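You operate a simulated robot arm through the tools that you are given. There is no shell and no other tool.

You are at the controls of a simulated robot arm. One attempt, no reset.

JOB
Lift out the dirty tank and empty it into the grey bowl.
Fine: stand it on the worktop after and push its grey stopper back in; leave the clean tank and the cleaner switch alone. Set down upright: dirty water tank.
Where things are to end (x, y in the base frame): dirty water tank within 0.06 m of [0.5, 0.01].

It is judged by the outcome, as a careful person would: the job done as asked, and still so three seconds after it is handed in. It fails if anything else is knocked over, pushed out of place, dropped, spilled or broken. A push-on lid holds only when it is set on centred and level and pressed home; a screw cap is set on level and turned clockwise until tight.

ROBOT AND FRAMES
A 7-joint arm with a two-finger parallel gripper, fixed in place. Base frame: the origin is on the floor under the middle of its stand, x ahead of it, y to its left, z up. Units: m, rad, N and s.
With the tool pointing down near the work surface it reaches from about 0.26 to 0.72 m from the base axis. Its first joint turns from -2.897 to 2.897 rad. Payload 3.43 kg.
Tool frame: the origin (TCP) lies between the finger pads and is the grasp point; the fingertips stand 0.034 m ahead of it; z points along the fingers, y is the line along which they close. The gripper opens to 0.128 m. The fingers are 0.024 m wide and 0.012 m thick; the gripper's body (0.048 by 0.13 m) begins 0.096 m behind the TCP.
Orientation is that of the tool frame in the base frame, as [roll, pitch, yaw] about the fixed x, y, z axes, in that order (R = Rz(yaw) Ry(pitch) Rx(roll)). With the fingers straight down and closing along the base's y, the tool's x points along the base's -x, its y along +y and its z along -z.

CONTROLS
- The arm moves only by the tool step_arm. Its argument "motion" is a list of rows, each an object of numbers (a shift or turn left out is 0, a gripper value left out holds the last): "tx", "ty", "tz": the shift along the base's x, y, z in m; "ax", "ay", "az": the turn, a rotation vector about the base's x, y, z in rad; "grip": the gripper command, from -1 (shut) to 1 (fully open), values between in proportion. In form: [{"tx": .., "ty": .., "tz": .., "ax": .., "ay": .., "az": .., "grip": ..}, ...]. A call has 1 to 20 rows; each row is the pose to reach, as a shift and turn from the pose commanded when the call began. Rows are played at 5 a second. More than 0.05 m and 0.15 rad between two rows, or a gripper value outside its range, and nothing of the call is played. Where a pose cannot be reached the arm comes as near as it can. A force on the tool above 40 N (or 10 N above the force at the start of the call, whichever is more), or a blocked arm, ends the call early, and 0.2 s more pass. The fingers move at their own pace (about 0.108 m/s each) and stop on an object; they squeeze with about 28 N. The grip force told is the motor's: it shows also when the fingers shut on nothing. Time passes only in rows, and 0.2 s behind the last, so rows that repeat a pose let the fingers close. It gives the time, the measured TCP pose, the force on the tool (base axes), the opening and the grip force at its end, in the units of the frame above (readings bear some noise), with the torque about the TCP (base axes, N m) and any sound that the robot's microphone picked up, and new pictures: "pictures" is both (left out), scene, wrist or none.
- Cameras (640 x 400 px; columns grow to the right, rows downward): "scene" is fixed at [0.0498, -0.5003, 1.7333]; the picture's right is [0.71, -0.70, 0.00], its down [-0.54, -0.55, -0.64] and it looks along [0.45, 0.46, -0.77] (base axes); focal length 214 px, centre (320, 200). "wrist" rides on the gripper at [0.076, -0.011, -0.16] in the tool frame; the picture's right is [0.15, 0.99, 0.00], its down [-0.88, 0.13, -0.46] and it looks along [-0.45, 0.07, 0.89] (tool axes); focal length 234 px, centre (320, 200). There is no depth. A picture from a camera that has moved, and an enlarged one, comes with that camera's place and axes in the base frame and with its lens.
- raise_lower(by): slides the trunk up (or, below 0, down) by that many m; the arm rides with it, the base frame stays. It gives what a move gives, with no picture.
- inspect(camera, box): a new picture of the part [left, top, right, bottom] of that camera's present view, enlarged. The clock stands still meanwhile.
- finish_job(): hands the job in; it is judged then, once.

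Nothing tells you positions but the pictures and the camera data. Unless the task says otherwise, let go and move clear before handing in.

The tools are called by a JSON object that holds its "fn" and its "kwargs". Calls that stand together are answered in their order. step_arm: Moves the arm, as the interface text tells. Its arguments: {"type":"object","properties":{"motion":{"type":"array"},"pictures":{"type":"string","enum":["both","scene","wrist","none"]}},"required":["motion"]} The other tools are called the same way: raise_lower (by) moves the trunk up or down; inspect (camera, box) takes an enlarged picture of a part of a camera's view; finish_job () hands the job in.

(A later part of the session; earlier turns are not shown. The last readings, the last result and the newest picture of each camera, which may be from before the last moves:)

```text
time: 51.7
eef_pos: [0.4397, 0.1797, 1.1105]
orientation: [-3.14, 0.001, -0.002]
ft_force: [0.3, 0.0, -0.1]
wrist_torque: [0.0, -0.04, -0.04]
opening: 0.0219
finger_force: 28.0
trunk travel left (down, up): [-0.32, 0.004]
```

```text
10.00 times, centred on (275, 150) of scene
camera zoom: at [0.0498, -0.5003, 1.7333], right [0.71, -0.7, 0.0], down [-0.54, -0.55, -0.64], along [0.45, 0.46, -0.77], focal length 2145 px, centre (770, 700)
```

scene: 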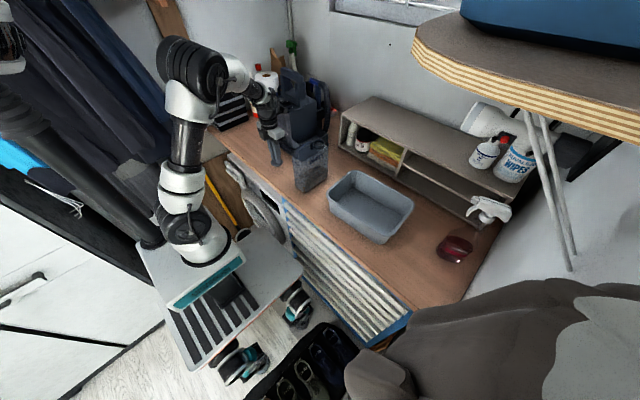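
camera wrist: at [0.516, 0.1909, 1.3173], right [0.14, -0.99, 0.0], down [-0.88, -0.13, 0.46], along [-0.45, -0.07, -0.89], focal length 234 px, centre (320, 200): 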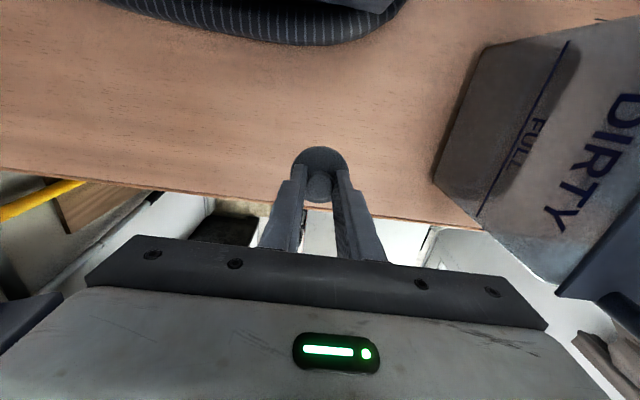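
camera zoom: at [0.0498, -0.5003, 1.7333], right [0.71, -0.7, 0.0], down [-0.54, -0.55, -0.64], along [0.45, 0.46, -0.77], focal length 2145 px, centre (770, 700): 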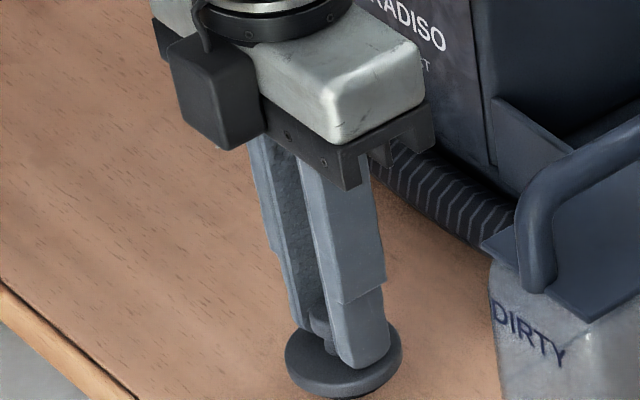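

{"fn": "step_arm", "kwargs": {"motion": [{"tz": -0.003}, {"tz": -0.006}, {"tz": -0.009}, {"tz": -0.012}, {"tz": -0.012}], "pictures": "none"}}

{"fn": "inspect", "kwargs": {"camera": "scene", "box": [250, 130, 300, 170]}}

```text
time: 52.9
eef_pos: [0.4403, 0.1804, 1.1]
orientation: [3.141, 0.0, -0.001]
ft_force: [0.1, -0.9, 0.1]
wrist_torque: [0.0, 0.0, 0.01]
opening: 0.0223
finger_force: 28.0
trunk travel left (down, up): [-0.32, 0.004]
```

```text
10.00 times, centred on (275, 150) of scene
camera zoom: at [0.0498, -0.5003, 1.7333], right [0.71, -0.7, 0.0], down [-0.54, -0.55, -0.64], along [0.45, 0.46, -0.77], focal length 2145 px, centre (770, 700)
```

zoom: 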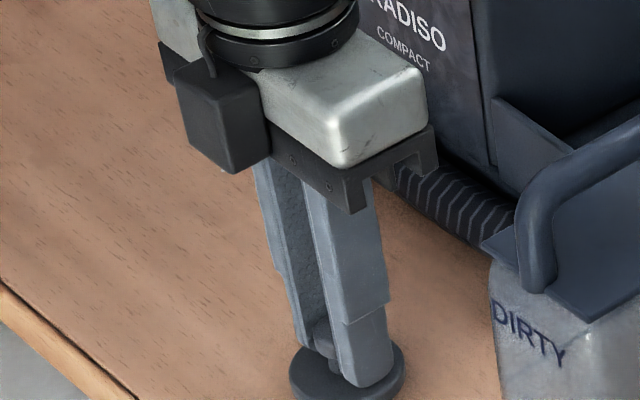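

{"fn": "step_arm", "kwargs": {"motion": [{"tz": -0.003}, {"tz": -0.006}, {"tz": -0.008}, {"tz": -0.008}], "pictures": "none"}}

{"fn": "inspect", "kwargs": {"camera": "scene", "box": [250, 140, 300, 180]}}

```text
time: 53.9
eef_pos: [0.4393, 0.1797, 1.0917]
orientation: [3.141, -0.001, -0.002]
ft_force: [0.2, 0.7, -0.6]
wrist_torque: [0.0, 0.01, 0.04]
opening: 0.0221
finger_force: 28.5
trunk travel left (down, up): [-0.32, 0.004]
```

```text
10.00 times, centred on (275, 160) of scene
camera zoom: at [0.0498, -0.5003, 1.7333], right [0.71, -0.7, 0.0], down [-0.54, -0.55, -0.64], along [0.45, 0.46, -0.77], focal length 2145 px, centre (770, 600)
```

zoom: 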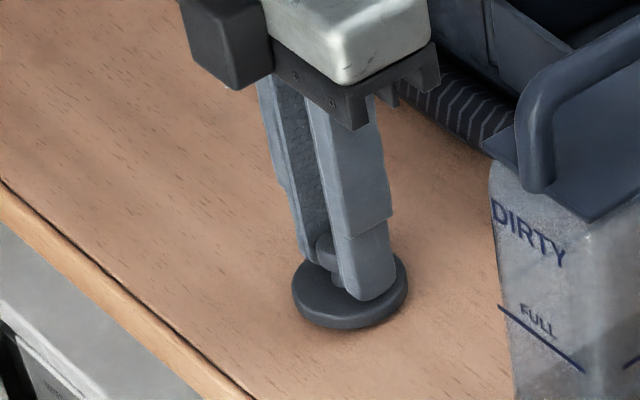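

{"fn": "step_arm", "kwargs": {"motion": [{"tz": -0.002}, {"tz": -0.004}, {"tz": -0.006}, {"tz": -0.006}], "pictures": "none"}}

{"fn": "inspect", "kwargs": {"camera": "scene", "box": [250, 140, 300, 180]}}

```text
time: 54.9
eef_pos: [0.4399, 0.1805, 1.0874]
orientation: [-3.141, -0.005, -0.001]
ft_force: [-3.4, 0.4, 25.4]
wrist_torque: [-0.03, 0.31, 0.02]
opening: 0.0216
finger_force: 27.3
trunk travel left (down, up): [-0.32, 0.004]
```

```text
10.00 times, centred on (275, 160) of scene
camera zoom: at [0.0498, -0.5003, 1.7333], right [0.71, -0.7, 0.0], down [-0.54, -0.55, -0.64], along [0.45, 0.46, -0.77], focal length 2145 px, centre (770, 600)
```

zoom: 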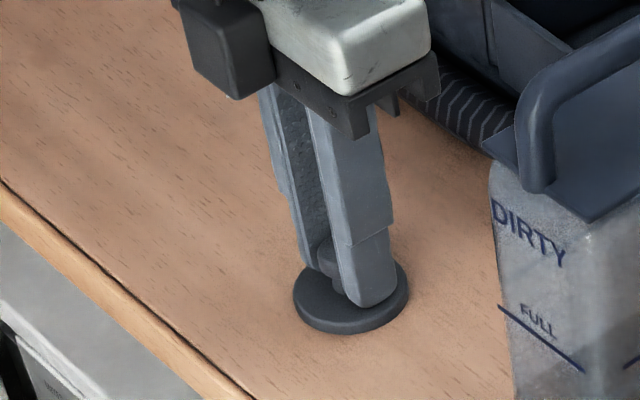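

The stopper has touched down. I'll ease the pressure and release it.

{"fn": "step_arm", "kwargs": {"motion": [{"tz": 0.003}, {"tz": 0.0035}, {"tz": 0.0035, "grip": -0.7}, {"tz": 0.0035, "grip": -0.4}, {"tz": 0.0035, "grip": -0.1}, {"tz": 0.0035, "grip": -0.1}], "pictures": "none"}}

{"fn": "inspect", "kwargs": {"camera": "scene", "box": [250, 140, 300, 180]}}

{"fn": "inspect", "kwargs": {"camera": "wrist", "box": [240, 60, 400, 240]}}

```text
time: 56.3
eef_pos: [0.4412, 0.1807, 1.0903]
orientation: [-3.141, 0.001, -0.003]
ft_force: [0.6, -0.1, 0.1]
wrist_torque: [-0.01, -0.01, -0.01]
opening: 0.0575
finger_force: 0.0
trunk travel left (down, up): [-0.32, 0.004]
```

```text
10.00 times, centred on (275, 160) of scene
camera zoom: at [0.0498, -0.5003, 1.7333], right [0.71, -0.7, 0.0], down [-0.54, -0.55, -0.64], along [0.45, 0.46, -0.77], focal length 2145 px, centre (770, 600)
```

zoom: 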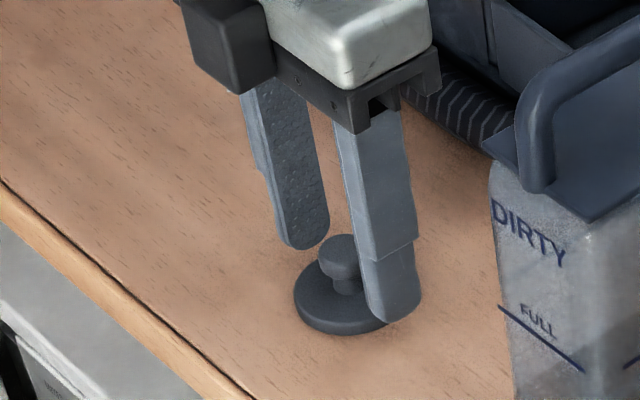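

```text
2.22 times, centred on (320, 150) of wrist
camera zoom: at [0.5166, 0.191, 1.2493], right [0.14, -0.99, 0.0], down [-0.88, -0.13, 0.46], along [-0.45, -0.07, -0.89], focal length 520 px, centre (320, 311)
```

zoom: 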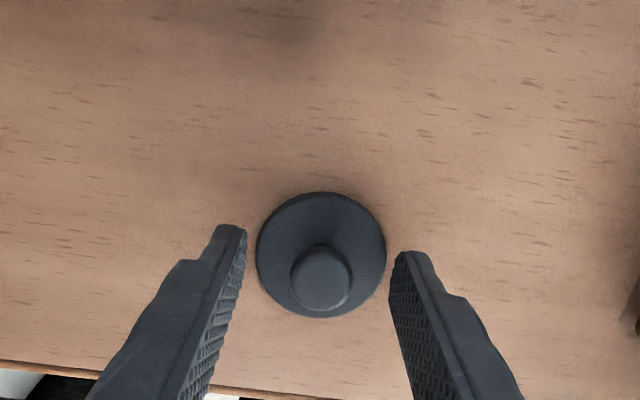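

The stopper stands safely on the worktop at (0.44, 0.18). Next I'll raise the arm and prepare to grip the tank body from behind: tool pitched nearly horizontal, fingers straddling its 67 mm width near its centre of mass, so it can be tipped without slipping.

{"fn": "step_arm", "kwargs": {"motion": [{"tz": 0.03}, {"tz": 0.075}, {"tz": 0.12}, {"tz": 0.165}, {"tz": 0.21}, {"tz": 0.255}, {"tz": 0.3}, {"tz": 0.33}, {"tz": 0.33, "ty": -0.04}, {"tz": 0.33, "ty": -0.085}, {"tz": 0.33, "ty": -0.13}, {"tz": 0.33, "ty": -0.172}, {"tz": 0.33, "ty": -0.172}], "pictures": "none"}}

{"fn": "step_arm", "kwargs": {"motion": [{"ay": -0.12, "grip": 1}, {"ay": -0.26}, {"ay": -0.4}, {"ay": -0.54}, {"ay": -0.68}, {"ay": -0.82}, {"ay": -0.96}, {"ay": -1.1}, {"ay": -1.22}, {"ay": -1.22}]}}

```text
time: 59.1
eef_pos: [0.4397, 0.0085, 1.4181]
orientation: [3.137, 0.0, 0.0]
ft_force: [0.0, 1.2, -0.1]
wrist_torque: [-0.09, 0.01, -0.02]
opening: 0.0575
finger_force: 0.0
trunk travel left (down, up): [-0.32, 0.004]
```

```text
time: 61.3
eef_pos: [0.441, 0.0075, 1.4184]
orientation: [-3.137, -1.221, -0.007]
ft_force: [-0.5, 0.1, -0.4]
wrist_torque: [-0.03, -0.01, 0.01]
opening: 0.1281
finger_force: 0.2
trunk travel left (down, up): [-0.32, 0.004]
camera wrist: at [0.3159, 0.0193, 1.5457], right [0.05, -0.99, 0.14], down [-0.73, -0.13, -0.67], along [0.68, -0.06, -0.73], focal length 234 px, centre (320, 200)
```

scene: 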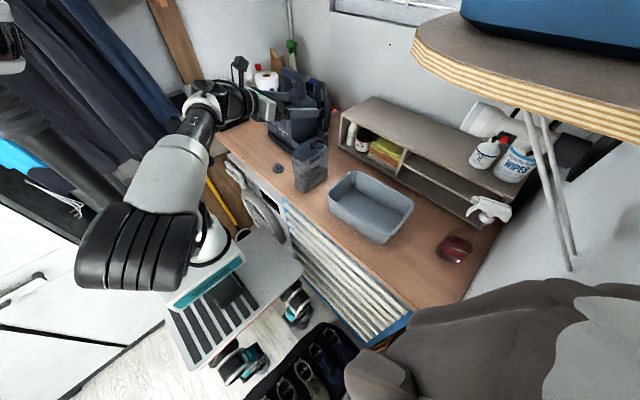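
wrist: 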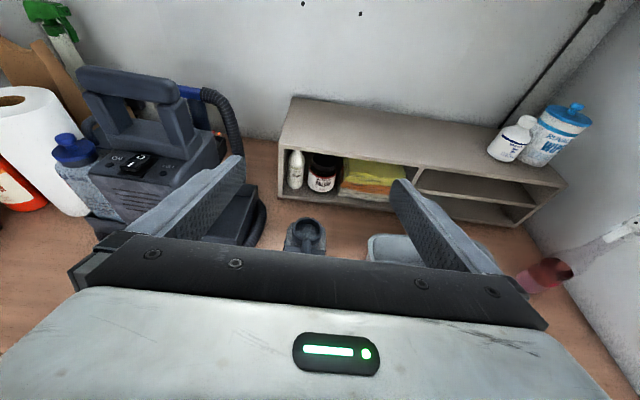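

The tool is pitched as wanted, with the camera on top. I'll move to the straddling x position above the tank, then start lowering the trunk in stages.

{"fn": "step_arm", "kwargs": {"motion": [{"tx": 0.015, "tz": -0.004}, {"tx": 0.03, "tz": -0.008}, {"tx": 0.044, "tz": -0.011}, {"tx": 0.044, "tz": -0.011}], "pictures": "none"}}

{"fn": "raise_lower", "kwargs": {"by": -0.08}}

{"fn": "inspect", "kwargs": {"camera": "scene", "box": [220, 60, 380, 220]}}

{"fn": "inspect", "kwargs": {"camera": "wrist", "box": [160, 100, 480, 280]}}

```text
time: 62.3
eef_pos: [0.4854, 0.0068, 1.4082]
orientation: [-3.134, -1.219, -0.008]
ft_force: [0.8, 0.0, -0.2]
wrist_torque: [-0.01, 0.02, 0.02]
opening: 0.1283
finger_force: 0.0
trunk travel left (down, up): [-0.32, 0.004]
```

```text
time: 63.4
eef_pos: [0.4849, 0.0068, 1.3275]
orientation: [-3.137, -1.22, -0.005]
ft_force: [0.0, 0.0, 0.2]
wrist_torque: [0.01, -0.01, -0.02]
opening: 0.1282
finger_force: 0.0
trunk travel left (down, up): [-0.24, 0.084]
```

```text
2.50 times, centred on (300, 140) of scene
camera zoom: at [0.0498, -0.5003, 1.7333], right [0.71, -0.7, 0.0], down [-0.54, -0.55, -0.64], along [0.45, 0.46, -0.77], focal length 536 px, centre (370, 350)
```

zoom: 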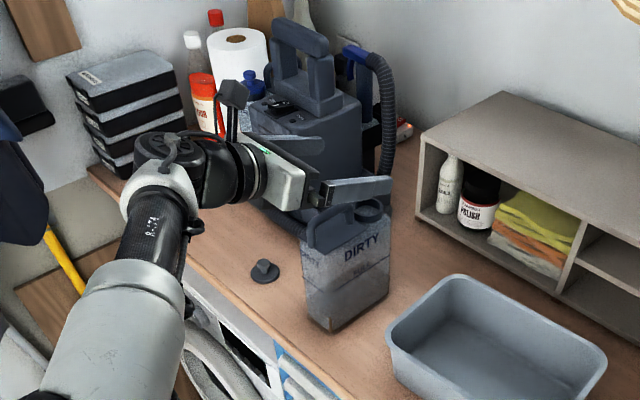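

```text
2.00 times, centred on (320, 190) of wrist
camera zoom: at [0.3604, 0.018, 1.4545], right [0.05, -0.99, 0.14], down [-0.73, -0.13, -0.67], along [0.68, -0.07, -0.73], focal length 468 px, centre (320, 220)
```

zoom: 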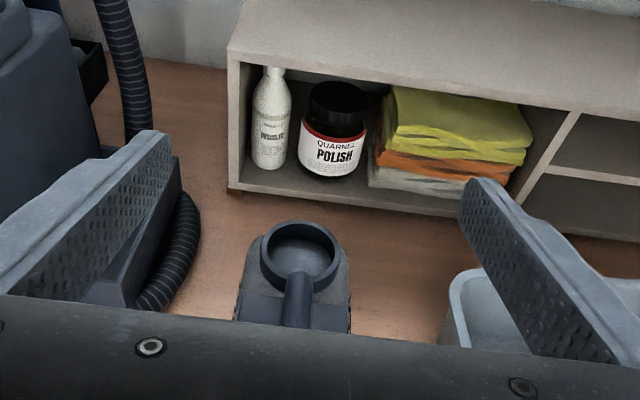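

Clear so far: the fingers will straddle the tank evenly. I'll lower further in stages.

{"fn": "raise_lower", "kwargs": {"by": -0.1}}

{"fn": "inspect", "kwargs": {"camera": "scene", "box": [240, 90, 360, 210]}}

{"fn": "inspect", "kwargs": {"camera": "wrist", "box": [160, 80, 480, 280]}}

```text
time: 64.8
eef_pos: [0.4848, 0.0058, 1.2276]
orientation: [-3.138, -1.221, -0.005]
ft_force: [-0.4, 0.8, -0.3]
wrist_torque: [-0.01, 0.0, -0.03]
opening: 0.1278
finger_force: 0.1
trunk travel left (down, up): [-0.14, 0.184]
```

```text
3.33 times, centred on (300, 150) of scene
camera zoom: at [0.0498, -0.5003, 1.7333], right [0.71, -0.7, 0.0], down [-0.54, -0.55, -0.64], along [0.45, 0.46, -0.77], focal length 715 px, centre (387, 367)
```

zoom: 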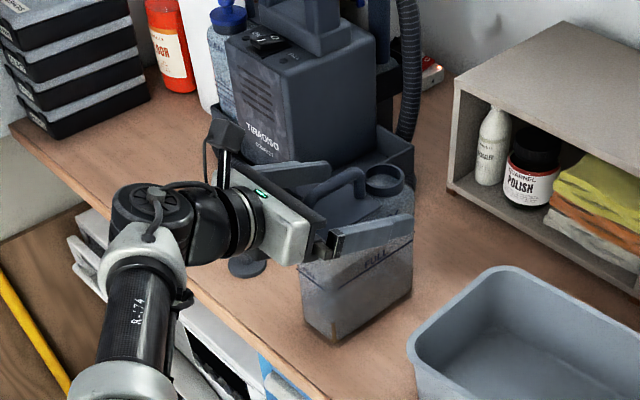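

```text
2.00 times, centred on (320, 180) of wrist
camera zoom: at [0.3604, 0.018, 1.3545], right [0.05, -0.99, 0.14], down [-0.73, -0.13, -0.67], along [0.68, -0.07, -0.73], focal length 468 px, centre (320, 240)
```

zoom: 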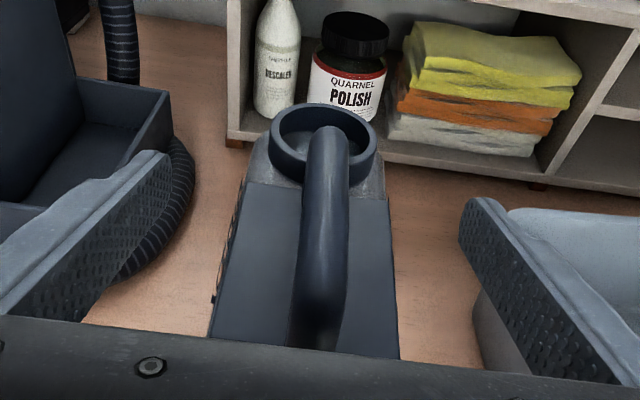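

The plate's rear edge is at x≈0.436 and its centre at y≈0.007, so the palm has about 2–3 cm clearance. I'll lower the last 12 cm.

{"fn": "raise_lower", "kwargs": {"by": -0.06}}

{"fn": "raise_lower", "kwargs": {"by": -0.06}}

{"fn": "inspect", "kwargs": {"camera": "scene", "box": [240, 90, 360, 210]}}

{"fn": "inspect", "kwargs": {"camera": "wrist", "box": [160, 80, 480, 280]}}

```text
time: 65.8
eef_pos: [0.4837, 0.0069, 1.1687]
orientation: [-3.137, -1.219, -0.005]
ft_force: [0.0, 0.2, -0.9]
wrist_torque: [-0.06, 0.01, 0.02]
opening: 0.128
finger_force: 0.0
trunk travel left (down, up): [-0.08, 0.244]
```

```text
time: 66.8
eef_pos: [0.4842, 0.0063, 1.1083]
orientation: [-3.137, -1.221, -0.006]
ft_force: [-0.6, 0.7, 0.4]
wrist_torque: [0.04, -0.01, 0.0]
opening: 0.1278
finger_force: 0.1
trunk travel left (down, up): [-0.02, 0.304]
```

```text
3.33 times, centred on (300, 150) of scene
camera zoom: at [0.0498, -0.5003, 1.7333], right [0.71, -0.7, 0.0], down [-0.54, -0.55, -0.64], along [0.45, 0.46, -0.77], focal length 715 px, centre (387, 367)
```

zoom: 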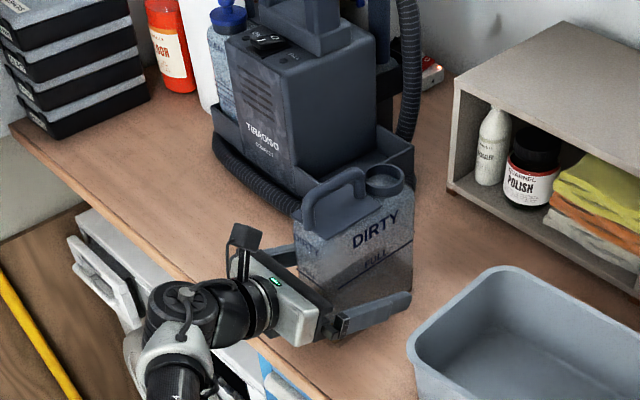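

```text
2.00 times, centred on (320, 180) of wrist
camera zoom: at [0.3604, 0.018, 1.2345], right [0.05, -0.99, 0.14], down [-0.73, -0.13, -0.67], along [0.68, -0.07, -0.73], focal length 468 px, centre (320, 240)
```

zoom: 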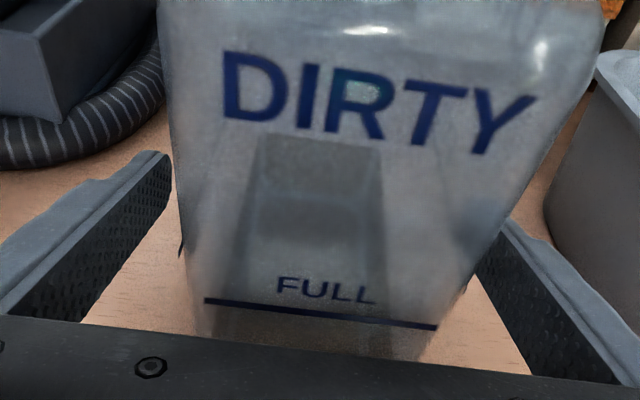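

The fingers straddle the lower-middle of the tank. I'll advance 1 cm so the grip axis passes through the centre of mass, then close.

{"fn": "step_arm", "kwargs": {"motion": [{"tx": 0.006}, {"tx": 0.011, "ty": 0.0005}, {"tx": 0.011, "ty": 0.0005}, {"tx": 0.011, "ty": 0.0005, "grip": 0.6}, {"tx": 0.011, "ty": 0.0005, "grip": 0.3}, {"tx": 0.011, "ty": 0.0005, "grip": 0.1}, {"tx": 0.011, "ty": 0.0005, "grip": -0.2}, {"tx": 0.011, "ty": 0.0005, "grip": -1}, {"tx": 0.011, "ty": 0.0005, "grip": -1}, {"tx": 0.011, "ty": 0.0005, "grip": -1}]}}

{"fn": "inspect", "kwargs": {"camera": "scene", "box": [240, 90, 360, 210]}}

{"fn": "inspect", "kwargs": {"camera": "wrist", "box": [160, 80, 480, 280]}}

```text
time: 69.0
eef_pos: [0.4958, 0.008, 1.109]
orientation: [-3.135, -1.219, -0.004]
ft_force: [0.4, 1.8, 0.4]
wrist_torque: [-0.03, -0.05, 0.1]
opening: 0.07
finger_force: 28.1
trunk travel left (down, up): [-0.02, 0.304]
camera wrist: at [0.3712, 0.019, 1.235], right [0.05, -0.99, 0.14], down [-0.73, -0.13, -0.67], along [0.68, -0.07, -0.73], focal length 234 px, centre (320, 200)
```

scene: 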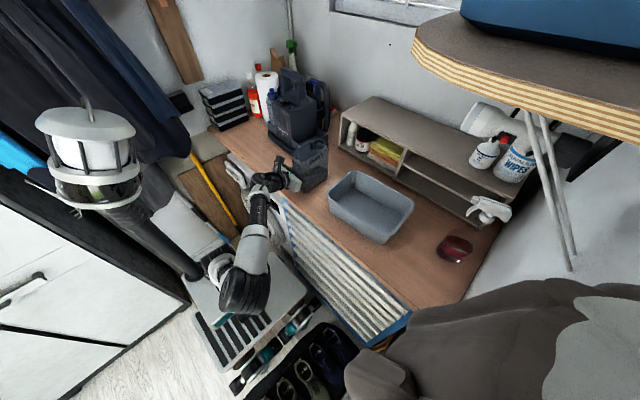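
wrist: 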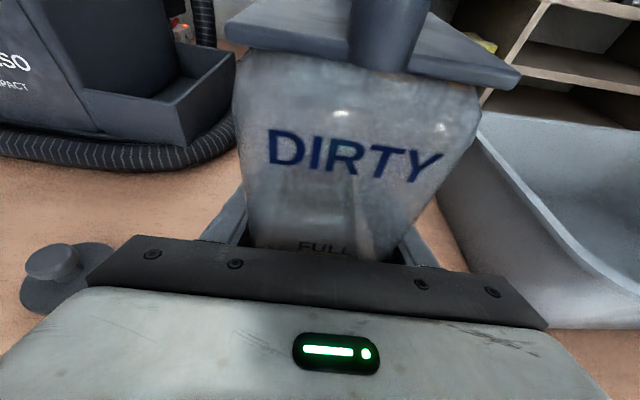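

```text
3.33 times, centred on (300, 150) of scene
camera zoom: at [0.0498, -0.5003, 1.7333], right [0.71, -0.7, 0.0], down [-0.54, -0.55, -0.64], along [0.45, 0.46, -0.77], focal length 715 px, centre (387, 367)
```

zoom: 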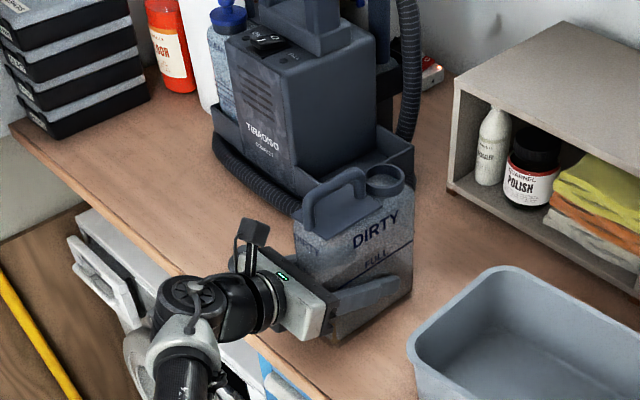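

```text
2.00 times, centred on (320, 180) of wrist
camera zoom: at [0.3712, 0.019, 1.235], right [0.05, -0.99, 0.14], down [-0.73, -0.13, -0.67], along [0.68, -0.07, -0.73], focal length 468 px, centre (320, 240)
```

zoom: 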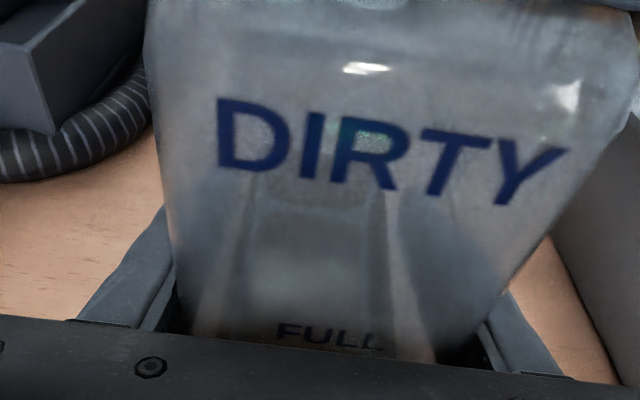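

The grip is firm on the 70 mm wide body. I'll do a small test lift and check for slip.

{"fn": "step_arm", "kwargs": {"motion": [{"tz": 0.005}, {"tz": 0.01}, {"tz": 0.016}, {"tz": 0.022}, {"tz": 0.022}]}}

{"fn": "inspect", "kwargs": {"camera": "scene", "box": [240, 90, 360, 210]}}

```text
time: 70.2
eef_pos: [0.4957, 0.0074, 1.1307]
orientation: [-3.137, -1.218, -0.006]
ft_force: [1.3, -0.7, -6.2]
wrist_torque: [-0.01, 0.0, -0.03]
opening: 0.0698
finger_force: 28.5
trunk travel left (down, up): [-0.02, 0.304]
camera wrist: at [0.3718, 0.0185, 1.2569], right [0.05, -0.99, 0.14], down [-0.73, -0.13, -0.67], along [0.68, -0.07, -0.73], focal length 234 px, centre (320, 200)
```

scene: 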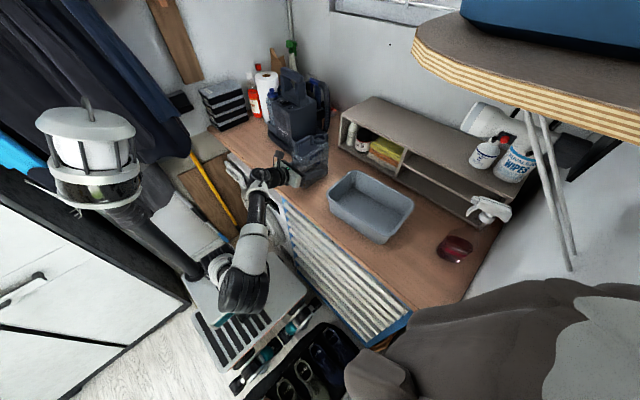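
wrist: 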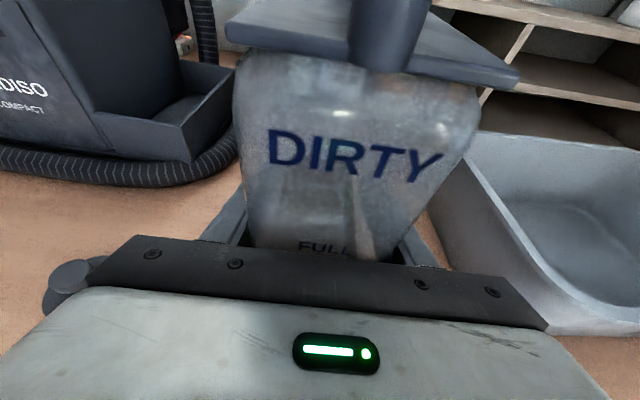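

```text
3.33 times, centred on (300, 150) of scene
camera zoom: at [0.0498, -0.5003, 1.7333], right [0.71, -0.7, 0.0], down [-0.54, -0.55, -0.64], along [0.45, 0.46, -0.77], focal length 715 px, centre (387, 367)
```

zoom: 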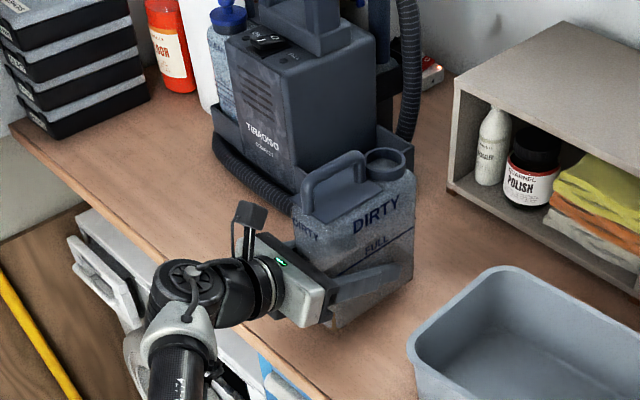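

The lift is perfect: 6.2 N with essentially zero torque, so the grip axis is through the centre of mass. I'll raise the trunk to bring the tank up, keeping it level.

{"fn": "raise_lower", "kwargs": {"by": 0.15}}

{"fn": "raise_lower", "kwargs": {"by": 0.15}}

{"fn": "inspect", "kwargs": {"camera": "scene", "box": [180, 50, 420, 250]}}

```text
time: 71.9
eef_pos: [0.4958, 0.0069, 1.2811]
orientation: [-3.136, -1.22, -0.006]
ft_force: [-0.5, 0.3, -5.1]
wrist_torque: [0.03, -0.01, 0.02]
opening: 0.0698
finger_force: 28.2
trunk travel left (down, up): [-0.17, 0.154]
```

```text
time: 73.7
eef_pos: [0.4952, 0.0084, 1.4308]
orientation: [-3.135, -1.22, -0.006]
ft_force: [-0.4, 0.0, -6.6]
wrist_torque: [0.01, 0.0, -0.01]
opening: 0.0697
finger_force: 27.8
trunk travel left (down, up): [-0.32, 0.004]
```

```text
2.00 times, centred on (300, 150) of scene
camera zoom: at [0.0498, -0.5003, 1.7333], right [0.71, -0.7, 0.0], down [-0.54, -0.55, -0.64], along [0.45, 0.46, -0.77], focal length 429 px, centre (360, 300)
```

zoom: 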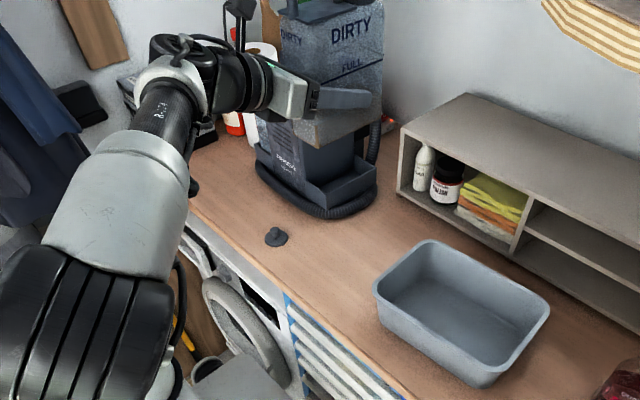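

The tank is held level and high. Now I'll swing it over toward the bowl, keeping it upright and yawing with the arm.

{"fn": "step_arm", "kwargs": {"motion": [{"tx": -0.005, "ty": -0.012, "az": -0.03}, {"tx": -0.015, "ty": -0.035, "az": -0.09}, {"tx": -0.027, "ty": -0.062, "az": -0.17}, {"tx": -0.039, "ty": -0.09, "az": -0.25}, {"tx": -0.051, "ty": -0.118, "az": -0.33}, {"tx": -0.063, "ty": -0.146, "az": -0.4}, {"tx": -0.074, "ty": -0.17, "az": -0.47}, {"tx": -0.082, "ty": -0.19, "az": -0.52}, {"tx": -0.087, "ty": -0.2, "az": -0.545}, {"tx": -0.088, "ty": -0.203, "az": -0.55}, {"tx": -0.088, "ty": -0.203, "az": -0.55}]}}

{"fn": "inspect", "kwargs": {"camera": "scene", "box": [240, 50, 480, 250]}}

```text
time: 76.1
eef_pos: [0.4084, -0.1961, 1.4317]
orientation: [-3.137, -1.22, -0.556]
ft_force: [-0.5, 0.0, -6.3]
wrist_torque: [0.01, 0.01, -0.01]
opening: 0.0701
finger_force: 28.2
trunk travel left (down, up): [-0.32, 0.004]
camera wrist: at [0.307, -0.1215, 1.5571], right [-0.48, -0.87, 0.14], down [-0.69, 0.27, -0.67], along [0.55, -0.41, -0.73], focal length 234 px, centre (320, 200)
```

scene: 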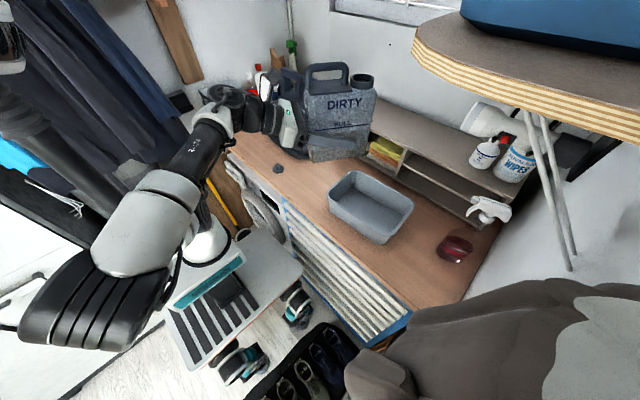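
wrist: 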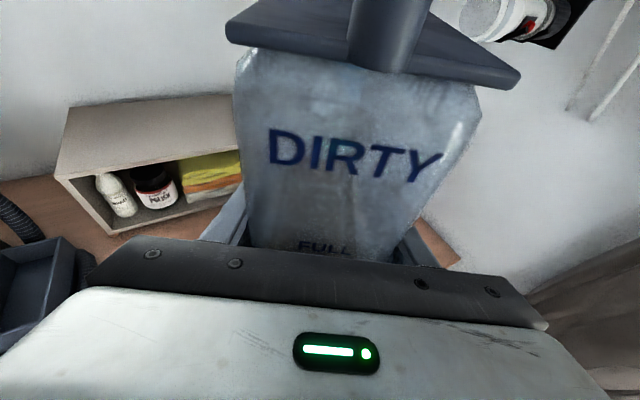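

```text
2.00 times, centred on (360, 150) of scene
camera zoom: at [0.0498, -0.5003, 1.7333], right [0.71, -0.7, 0.0], down [-0.54, -0.55, -0.64], along [0.45, 0.46, -0.77], focal length 429 px, centre (240, 300)
```

zoom: 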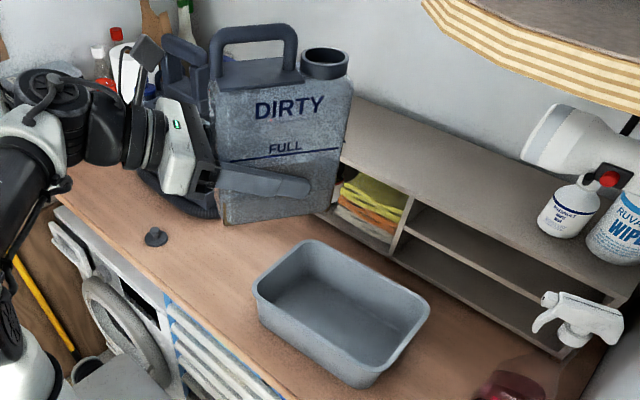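

The tank is upright next to the bowl. I'll tip it forward to 50° first (well below spilling), then lower it over the bowl.

{"fn": "step_arm", "kwargs": {"motion": [{"ax": 0.037, "ay": 0.059}, {"ax": 0.09, "ay": 0.144}, {"ax": 0.143, "ay": 0.229}, {"ax": 0.195, "ay": 0.314}, {"ax": 0.248, "ay": 0.399}, {"ax": 0.301, "ay": 0.484}, {"ax": 0.354, "ay": 0.569}, {"ax": 0.407, "ay": 0.654}, {"ax": 0.461, "ay": 0.7415}, {"ax": 0.461, "ay": 0.7415, "tz": -0.02}, {"ax": 0.461, "ay": 0.7415, "tz": -0.045}, {"ax": 0.461, "ay": 0.7415, "tz": -0.07}, {"ax": 0.461, "ay": 0.7415, "tz": -0.095}, {"ax": 0.461, "ay": 0.7415, "tz": -0.115}, {"ax": 0.461, "ay": 0.7415, "tz": -0.125}, {"ax": 0.461, "ay": 0.7415, "tz": -0.125}]}}

{"fn": "inspect", "kwargs": {"camera": "scene", "box": [240, 80, 480, 280]}}

```text
time: 79.5
eef_pos: [0.4076, -0.1956, 1.3051]
orientation: [-3.137, -0.345, -0.558]
ft_force: [-0.5, 0.1, -5.9]
wrist_torque: [0.09, 0.08, 0.01]
opening: 0.0699
finger_force: 27.9
trunk travel left (down, up): [-0.32, 0.004]
camera wrist: at [0.4279, -0.196, 1.4807], right [-0.4, -0.91, 0.04], down [-0.9, 0.41, 0.13], along [-0.14, 0.01, -0.99], focal length 234 px, centre (320, 200)
```

scene: 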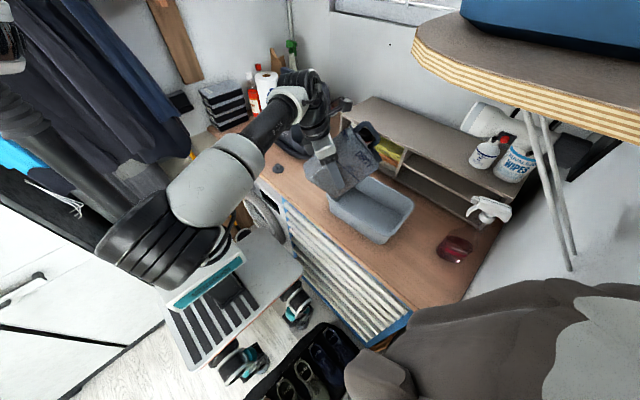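
wrist: 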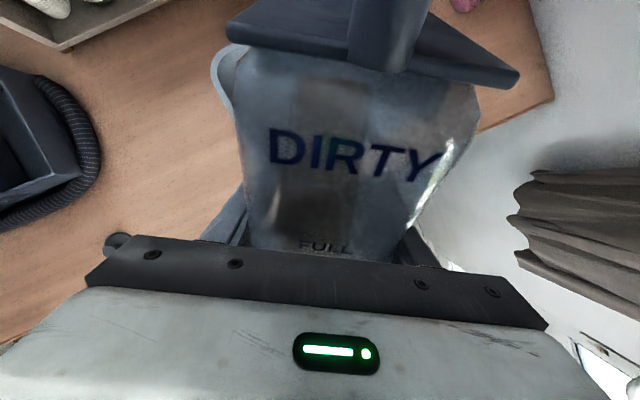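

```text
2.00 times, centred on (360, 180) of scene
camera zoom: at [0.0498, -0.5003, 1.7333], right [0.71, -0.7, 0.0], down [-0.54, -0.55, -0.64], along [0.45, 0.46, -0.77], focal length 429 px, centre (240, 240)
```

zoom: 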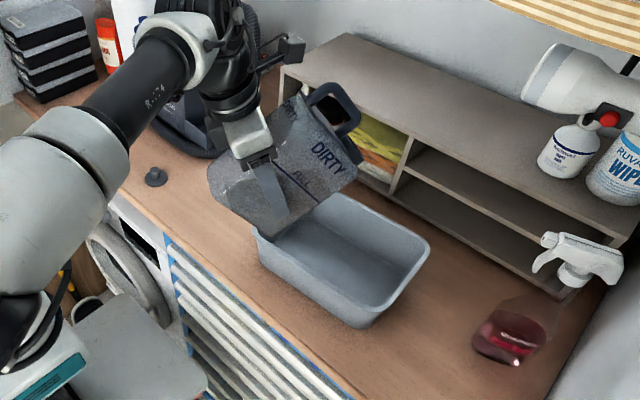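

The mouth is above the bowl's interior and there's been no spill. I'll lower slightly and tip on slowly to about 70°.

{"fn": "step_arm", "kwargs": {"motion": [{"tz": -0.015}, {"tz": -0.03}, {"tz": -0.04}, {"tz": -0.04, "ax": 0.026, "ay": 0.0425}, {"tz": -0.04, "ax": 0.053, "ay": 0.085}, {"tz": -0.04, "ax": 0.079, "ay": 0.127}, {"tz": -0.04, "ax": 0.106, "ay": 0.17}, {"tz": -0.04, "ax": 0.132, "ay": 0.212}, {"tz": -0.04, "ax": 0.158, "ay": 0.255}, {"tz": -0.04, "ax": 0.185, "ay": 0.297}, {"tz": -0.04, "ax": 0.185, "ay": 0.297}]}}

{"fn": "inspect", "kwargs": {"camera": "scene", "box": [270, 80, 450, 260]}}

```text
time: 81.9
eef_pos: [0.4078, -0.1968, 1.266]
orientation: [-3.136, 0.003, -0.556]
ft_force: [-0.3, -0.4, -5.3]
wrist_torque: [0.1, 0.17, 0.03]
opening: 0.0697
finger_force: 27.8
trunk travel left (down, up): [-0.32, 0.004]
camera wrist: at [0.4779, -0.2275, 1.4252], right [-0.4, -0.92, -0.01], down [-0.82, 0.35, 0.46], along [-0.42, 0.19, -0.89], focal length 234 px, centre (320, 200)
```

scene: 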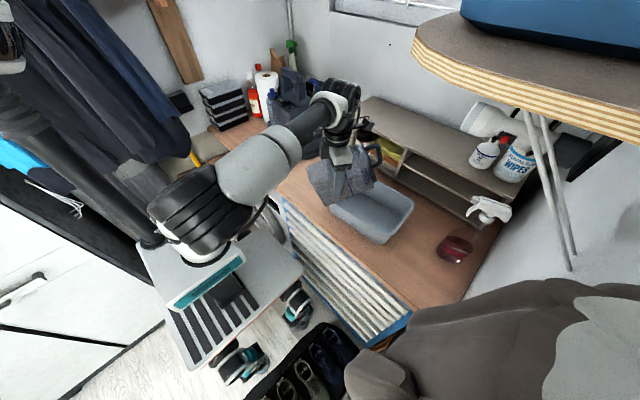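
wrist: 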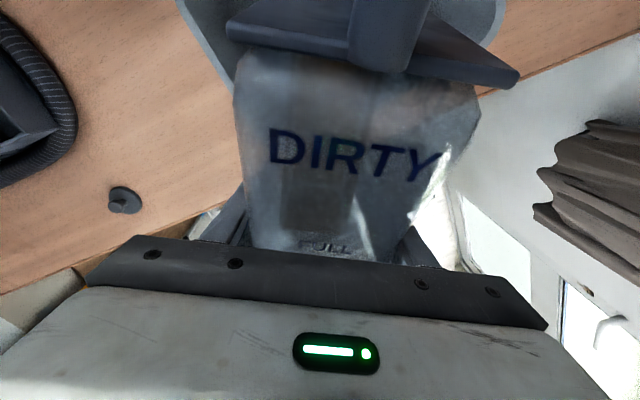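

```text
2.22 times, centred on (360, 170) of scene
camera zoom: at [0.0498, -0.5003, 1.7333], right [0.71, -0.7, 0.0], down [-0.54, -0.55, -0.64], along [0.45, 0.46, -0.77], focal length 477 px, centre (231, 267)
```

zoom: 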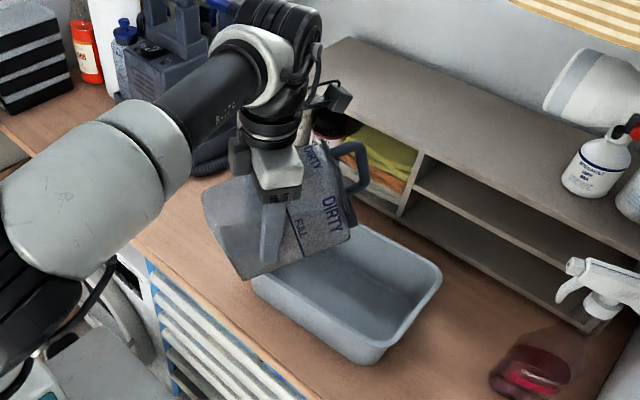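

At 70° the tool points straight down and the neck is inside the bowl's outline. I'll tip on slowly now through the pouring range.

{"fn": "step_arm", "kwargs": {"motion": [{"ax": 0.013, "ay": 0.021}, {"ax": 0.026, "ay": 0.0425}, {"ax": 0.04, "ay": 0.064}, {"ax": 0.053, "ay": 0.085}, {"ax": 0.066, "ay": 0.106}, {"ax": 0.079, "ay": 0.127}, {"ax": 0.092, "ay": 0.149}, {"ax": 0.106, "ay": 0.17}, {"ax": 0.106, "ay": 0.17}, {"ax": 0.106, "ay": 0.17}]}}

{"fn": "inspect", "kwargs": {"camera": "scene", "box": [290, 110, 430, 250]}}

```text
time: 84.1
eef_pos: [0.4074, -0.1966, 1.2658]
orientation: [-3.135, 0.205, -0.557]
ft_force: [0.3, -0.3, -5.8]
wrist_torque: [0.1, 0.12, -0.02]
opening: 0.0699
finger_force: 27.6
trunk travel left (down, up): [-0.32, 0.004]
camera wrist: at [0.503, -0.2437, 1.4067], right [-0.4, -0.92, -0.04], down [-0.72, 0.29, 0.62], along [-0.56, 0.28, -0.78], focal length 234 px, centre (320, 200)
```

scene: 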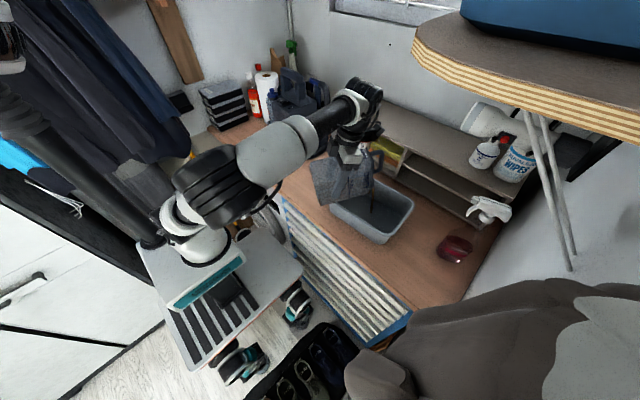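
wrist: 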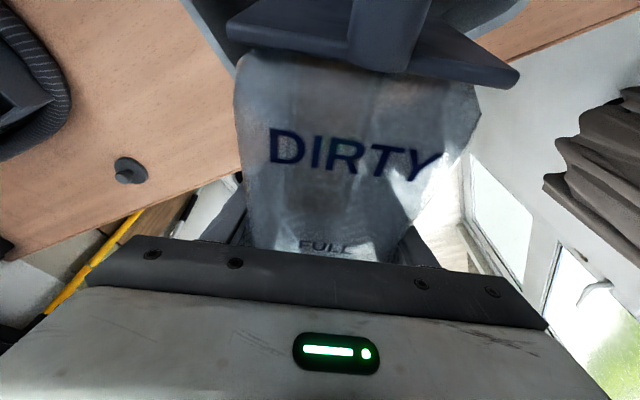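

```text
2.86 times, centred on (360, 180) of scene
camera zoom: at [0.0498, -0.5003, 1.7333], right [0.71, -0.7, 0.0], down [-0.54, -0.55, -0.64], along [0.45, 0.46, -0.77], focal length 613 px, centre (206, 257)
```

zoom: 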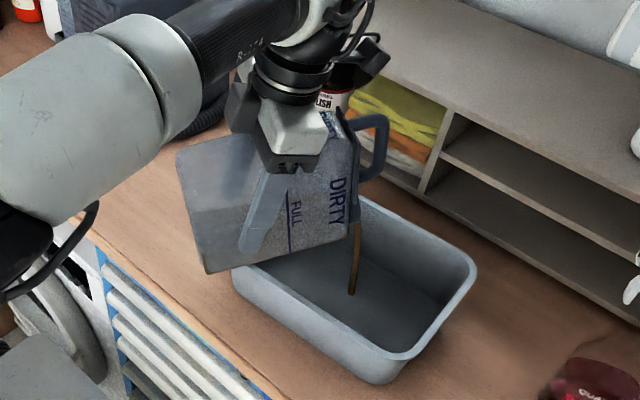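

A brown stream is falling neatly into the middle of the bowl. I'll tip on slowly with pauses, shifting forward slightly to keep the mouth centred.

{"fn": "step_arm", "kwargs": {"motion": [{}, {}, {}, {"ax": 0.0105, "ay": 0.017}, {"ax": 0.021, "ay": 0.034, "tx": 0.001, "ty": -0.0005}, {"ax": 0.032, "ay": 0.051, "tx": 0.0015, "ty": -0.001}, {"ax": 0.042, "ay": 0.068, "tx": 0.002, "ty": -0.0012}, {"ax": 0.053, "ay": 0.085, "tx": 0.003, "ty": -0.0018}, {"ax": 0.063, "ay": 0.102, "tx": 0.004, "ty": -0.0024}, {"ax": 0.074, "ay": 0.119, "tx": 0.005, "ty": -0.003}, {"ax": 0.074, "ay": 0.119, "tx": 0.005, "ty": -0.003}, {"ax": 0.074, "ay": 0.119, "tx": 0.005, "ty": -0.003}, {"ax": 0.074, "ay": 0.119, "tx": 0.005, "ty": -0.003}]}}

{"fn": "inspect", "kwargs": {"camera": "scene", "box": [290, 110, 430, 250]}}

```text
time: 86.9
eef_pos: [0.4124, -0.1994, 1.265]
orientation: [-3.134, 0.343, -0.556]
ft_force: [-0.2, 0.0, -4.4]
wrist_torque: [0.06, 0.08, 0.02]
opening: 0.07
finger_force: 28.5
trunk travel left (down, up): [-0.32, 0.004]
camera wrist: at [0.524, -0.2564, 1.3905], right [-0.41, -0.91, -0.06], down [-0.64, 0.24, 0.73], along [-0.65, 0.33, -0.69], focal length 234 px, centre (320, 200)
```

scene: 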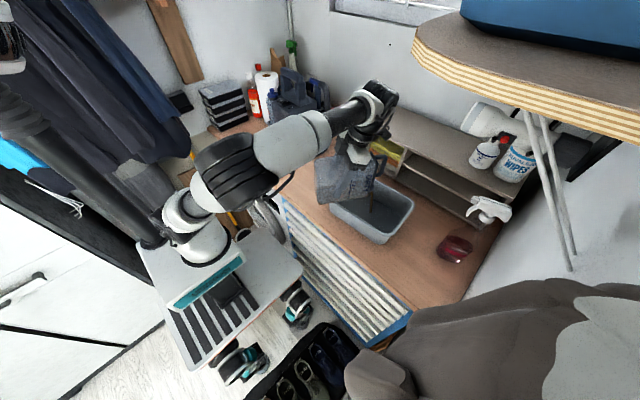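
wrist: 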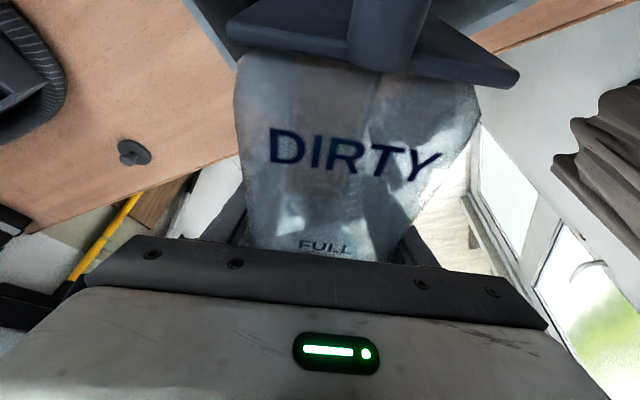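

```text
2.86 times, centred on (360, 180) of scene
camera zoom: at [0.0498, -0.5003, 1.7333], right [0.71, -0.7, 0.0], down [-0.54, -0.55, -0.64], along [0.45, 0.46, -0.77], focal length 613 px, centre (206, 257)
```

zoom: 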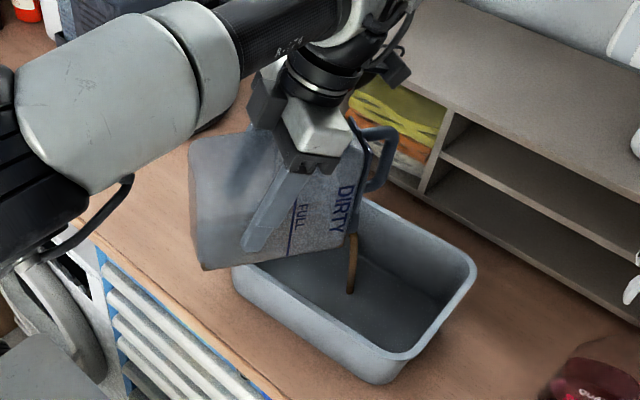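

It's still pouring; the weight has dropped to 4.4 N. I'll continue to about 100° with pauses.

{"fn": "step_arm", "kwargs": {"motion": [{}, {}, {}, {"ax": 0.0105, "ay": 0.017, "tx": 0.001, "ty": -0.0006}, {"ax": 0.021, "ay": 0.034, "tx": 0.002, "ty": -0.0012}, {"ax": 0.032, "ay": 0.051, "tx": 0.003, "ty": -0.0018}, {"ax": 0.042, "ay": 0.068, "tx": 0.004, "ty": -0.0024}, {"ax": 0.053, "ay": 0.085, "tx": 0.005, "ty": -0.003}, {"ax": 0.063, "ay": 0.102, "tx": 0.006, "ty": -0.0036}, {"ax": 0.074, "ay": 0.119, "tx": 0.007, "ty": -0.0042}, {"ax": 0.085, "ay": 0.136, "tx": 0.008, "ty": -0.005}, {"ax": 0.085, "ay": 0.136, "tx": 0.008, "ty": -0.005}, {"ax": 0.085, "ay": 0.136, "tx": 0.008, "ty": -0.005}, {"ax": 0.085, "ay": 0.136, "tx": 0.008, "ty": -0.005}, {"ax": 0.085, "ay": 0.136, "tx": 0.008, "ty": -0.005}]}}

{"fn": "inspect", "kwargs": {"camera": "scene", "box": [290, 110, 430, 250]}}

```text
time: 90.1
eef_pos: [0.4193, -0.204, 1.2659]
orientation: [-3.134, 0.505, -0.557]
ft_force: [-0.4, -1.0, -1.2]
wrist_torque: [0.07, 0.06, 0.0]
opening: 0.0699
finger_force: 27.6
trunk travel left (down, up): [-0.32, 0.004]
camera wrist: at [0.5472, -0.2711, 1.3695], right [-0.42, -0.91, -0.08], down [-0.54, 0.18, 0.82], along [-0.73, 0.38, -0.56], focal length 234 px, centre (320, 200)
```

scene: 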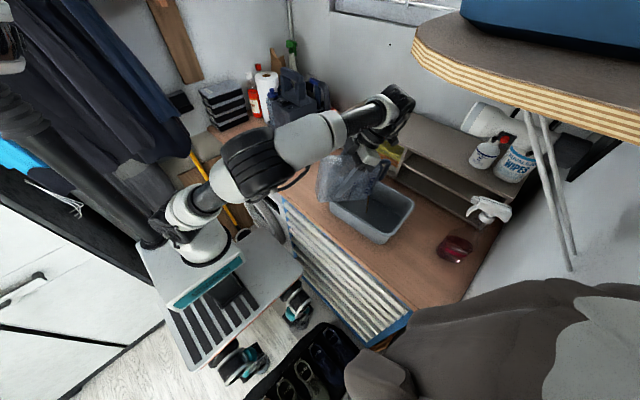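
wrist: 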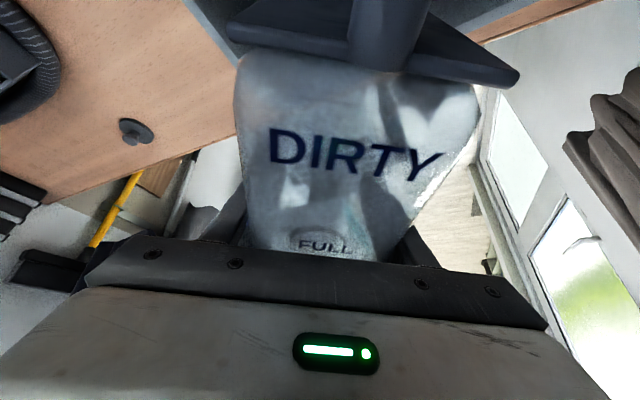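

```text
2.86 times, centred on (360, 180) of scene
camera zoom: at [0.0498, -0.5003, 1.7333], right [0.71, -0.7, 0.0], down [-0.54, -0.55, -0.64], along [0.45, 0.46, -0.77], focal length 613 px, centre (206, 257)
```

zoom: 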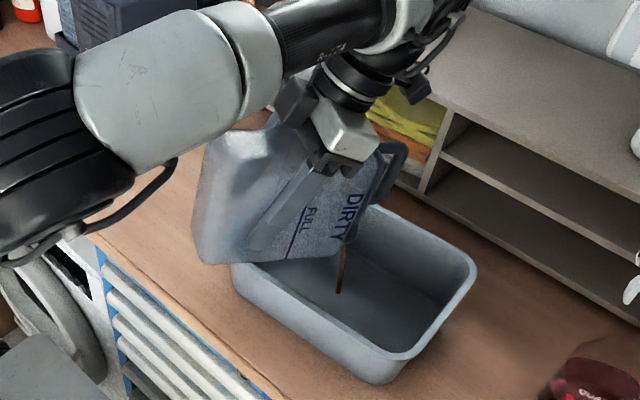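

Almost empty (1.2 N), with a thin stream still running. I'll go to about 112° and hold to drain completely.

{"fn": "step_arm", "kwargs": {"motion": [{}, {}, {"ax": 0.013, "ay": 0.021, "tx": 0.002, "ty": -0.001}, {"ax": 0.026, "ay": 0.0425, "tx": 0.004, "ty": -0.002}, {"ax": 0.04, "ay": 0.064, "tx": 0.006, "ty": -0.0035}, {"ax": 0.053, "ay": 0.085, "tx": 0.008, "ty": -0.0045}, {"ax": 0.066, "ay": 0.106, "tx": 0.01, "ty": -0.006}, {"ax": 0.079, "ay": 0.127, "tx": 0.012, "ty": -0.007}, {"ax": 0.092, "ay": 0.149, "tx": 0.013, "ty": -0.008}, {"ax": 0.106, "ay": 0.17, "tx": 0.014, "ty": -0.009}, {"ax": 0.106, "ay": 0.17, "tx": 0.014, "ty": -0.009}, {"ax": 0.106, "ay": 0.17, "tx": 0.014, "ty": -0.009}, {"ax": 0.106, "ay": 0.17, "tx": 0.014, "ty": -0.009}, {"ax": 0.106, "ay": 0.17, "tx": 0.014, "ty": -0.009}, {"ax": 0.106, "ay": 0.17, "tx": 0.014, "ty": -0.009}, {"ax": 0.106, "ay": 0.17, "tx": 0.014, "ty": -0.009}]}}

{"fn": "inspect", "kwargs": {"camera": "scene", "box": [290, 110, 430, 250]}}

```text
time: 93.5
eef_pos: [0.431, -0.2089, 1.2607]
orientation: [-3.14, 0.658, -0.555]
ft_force: [0.9, 0.3, -2.3]
wrist_torque: [0.04, 0.04, 0.02]
opening: 0.07
finger_force: 27.0
out of reach, approached as far as the arm can: row 8, 9, 10, 11, 12, 13, 14, 15, 16
trunk travel left (down, up): [-0.32, 0.004]
camera wrist: at [0.57, -0.2827, 1.3402], right [-0.42, -0.9, -0.09], down [-0.42, 0.11, 0.9], along [-0.8, 0.42, -0.43], focal length 234 px, centre (320, 200)
```

scene: 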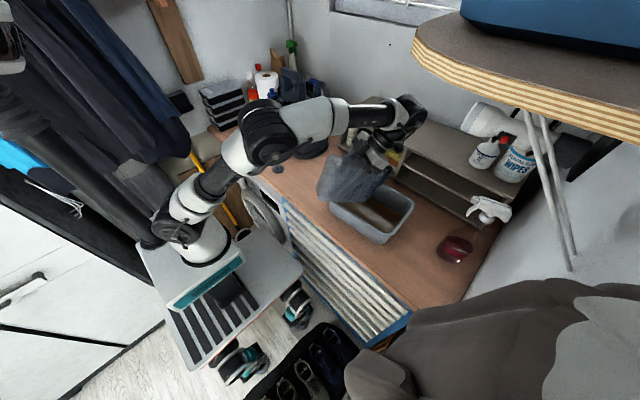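
wrist: 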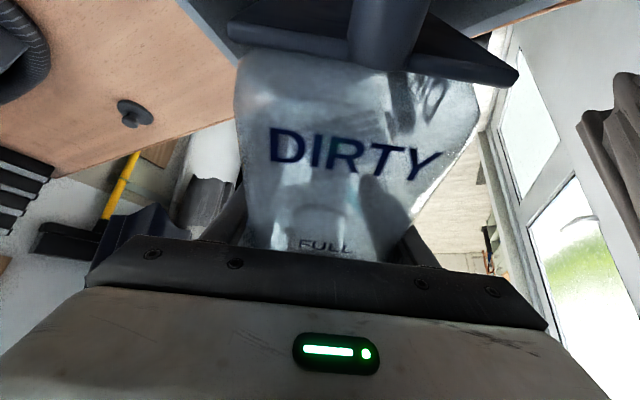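

```text
2.86 times, centred on (360, 180) of scene
camera zoom: at [0.0498, -0.5003, 1.7333], right [0.71, -0.7, 0.0], down [-0.54, -0.55, -0.64], along [0.45, 0.46, -0.77], focal length 613 px, centre (206, 257)
```

zoom: 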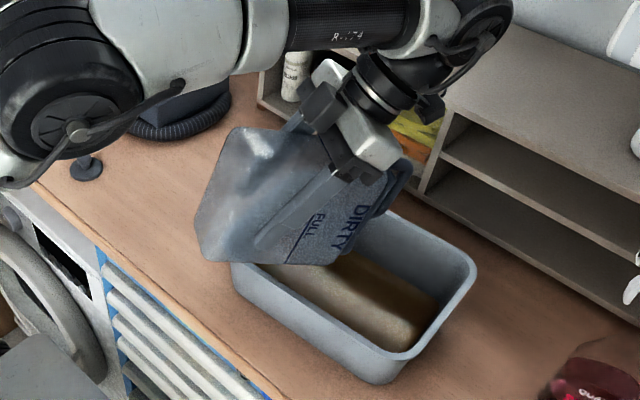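

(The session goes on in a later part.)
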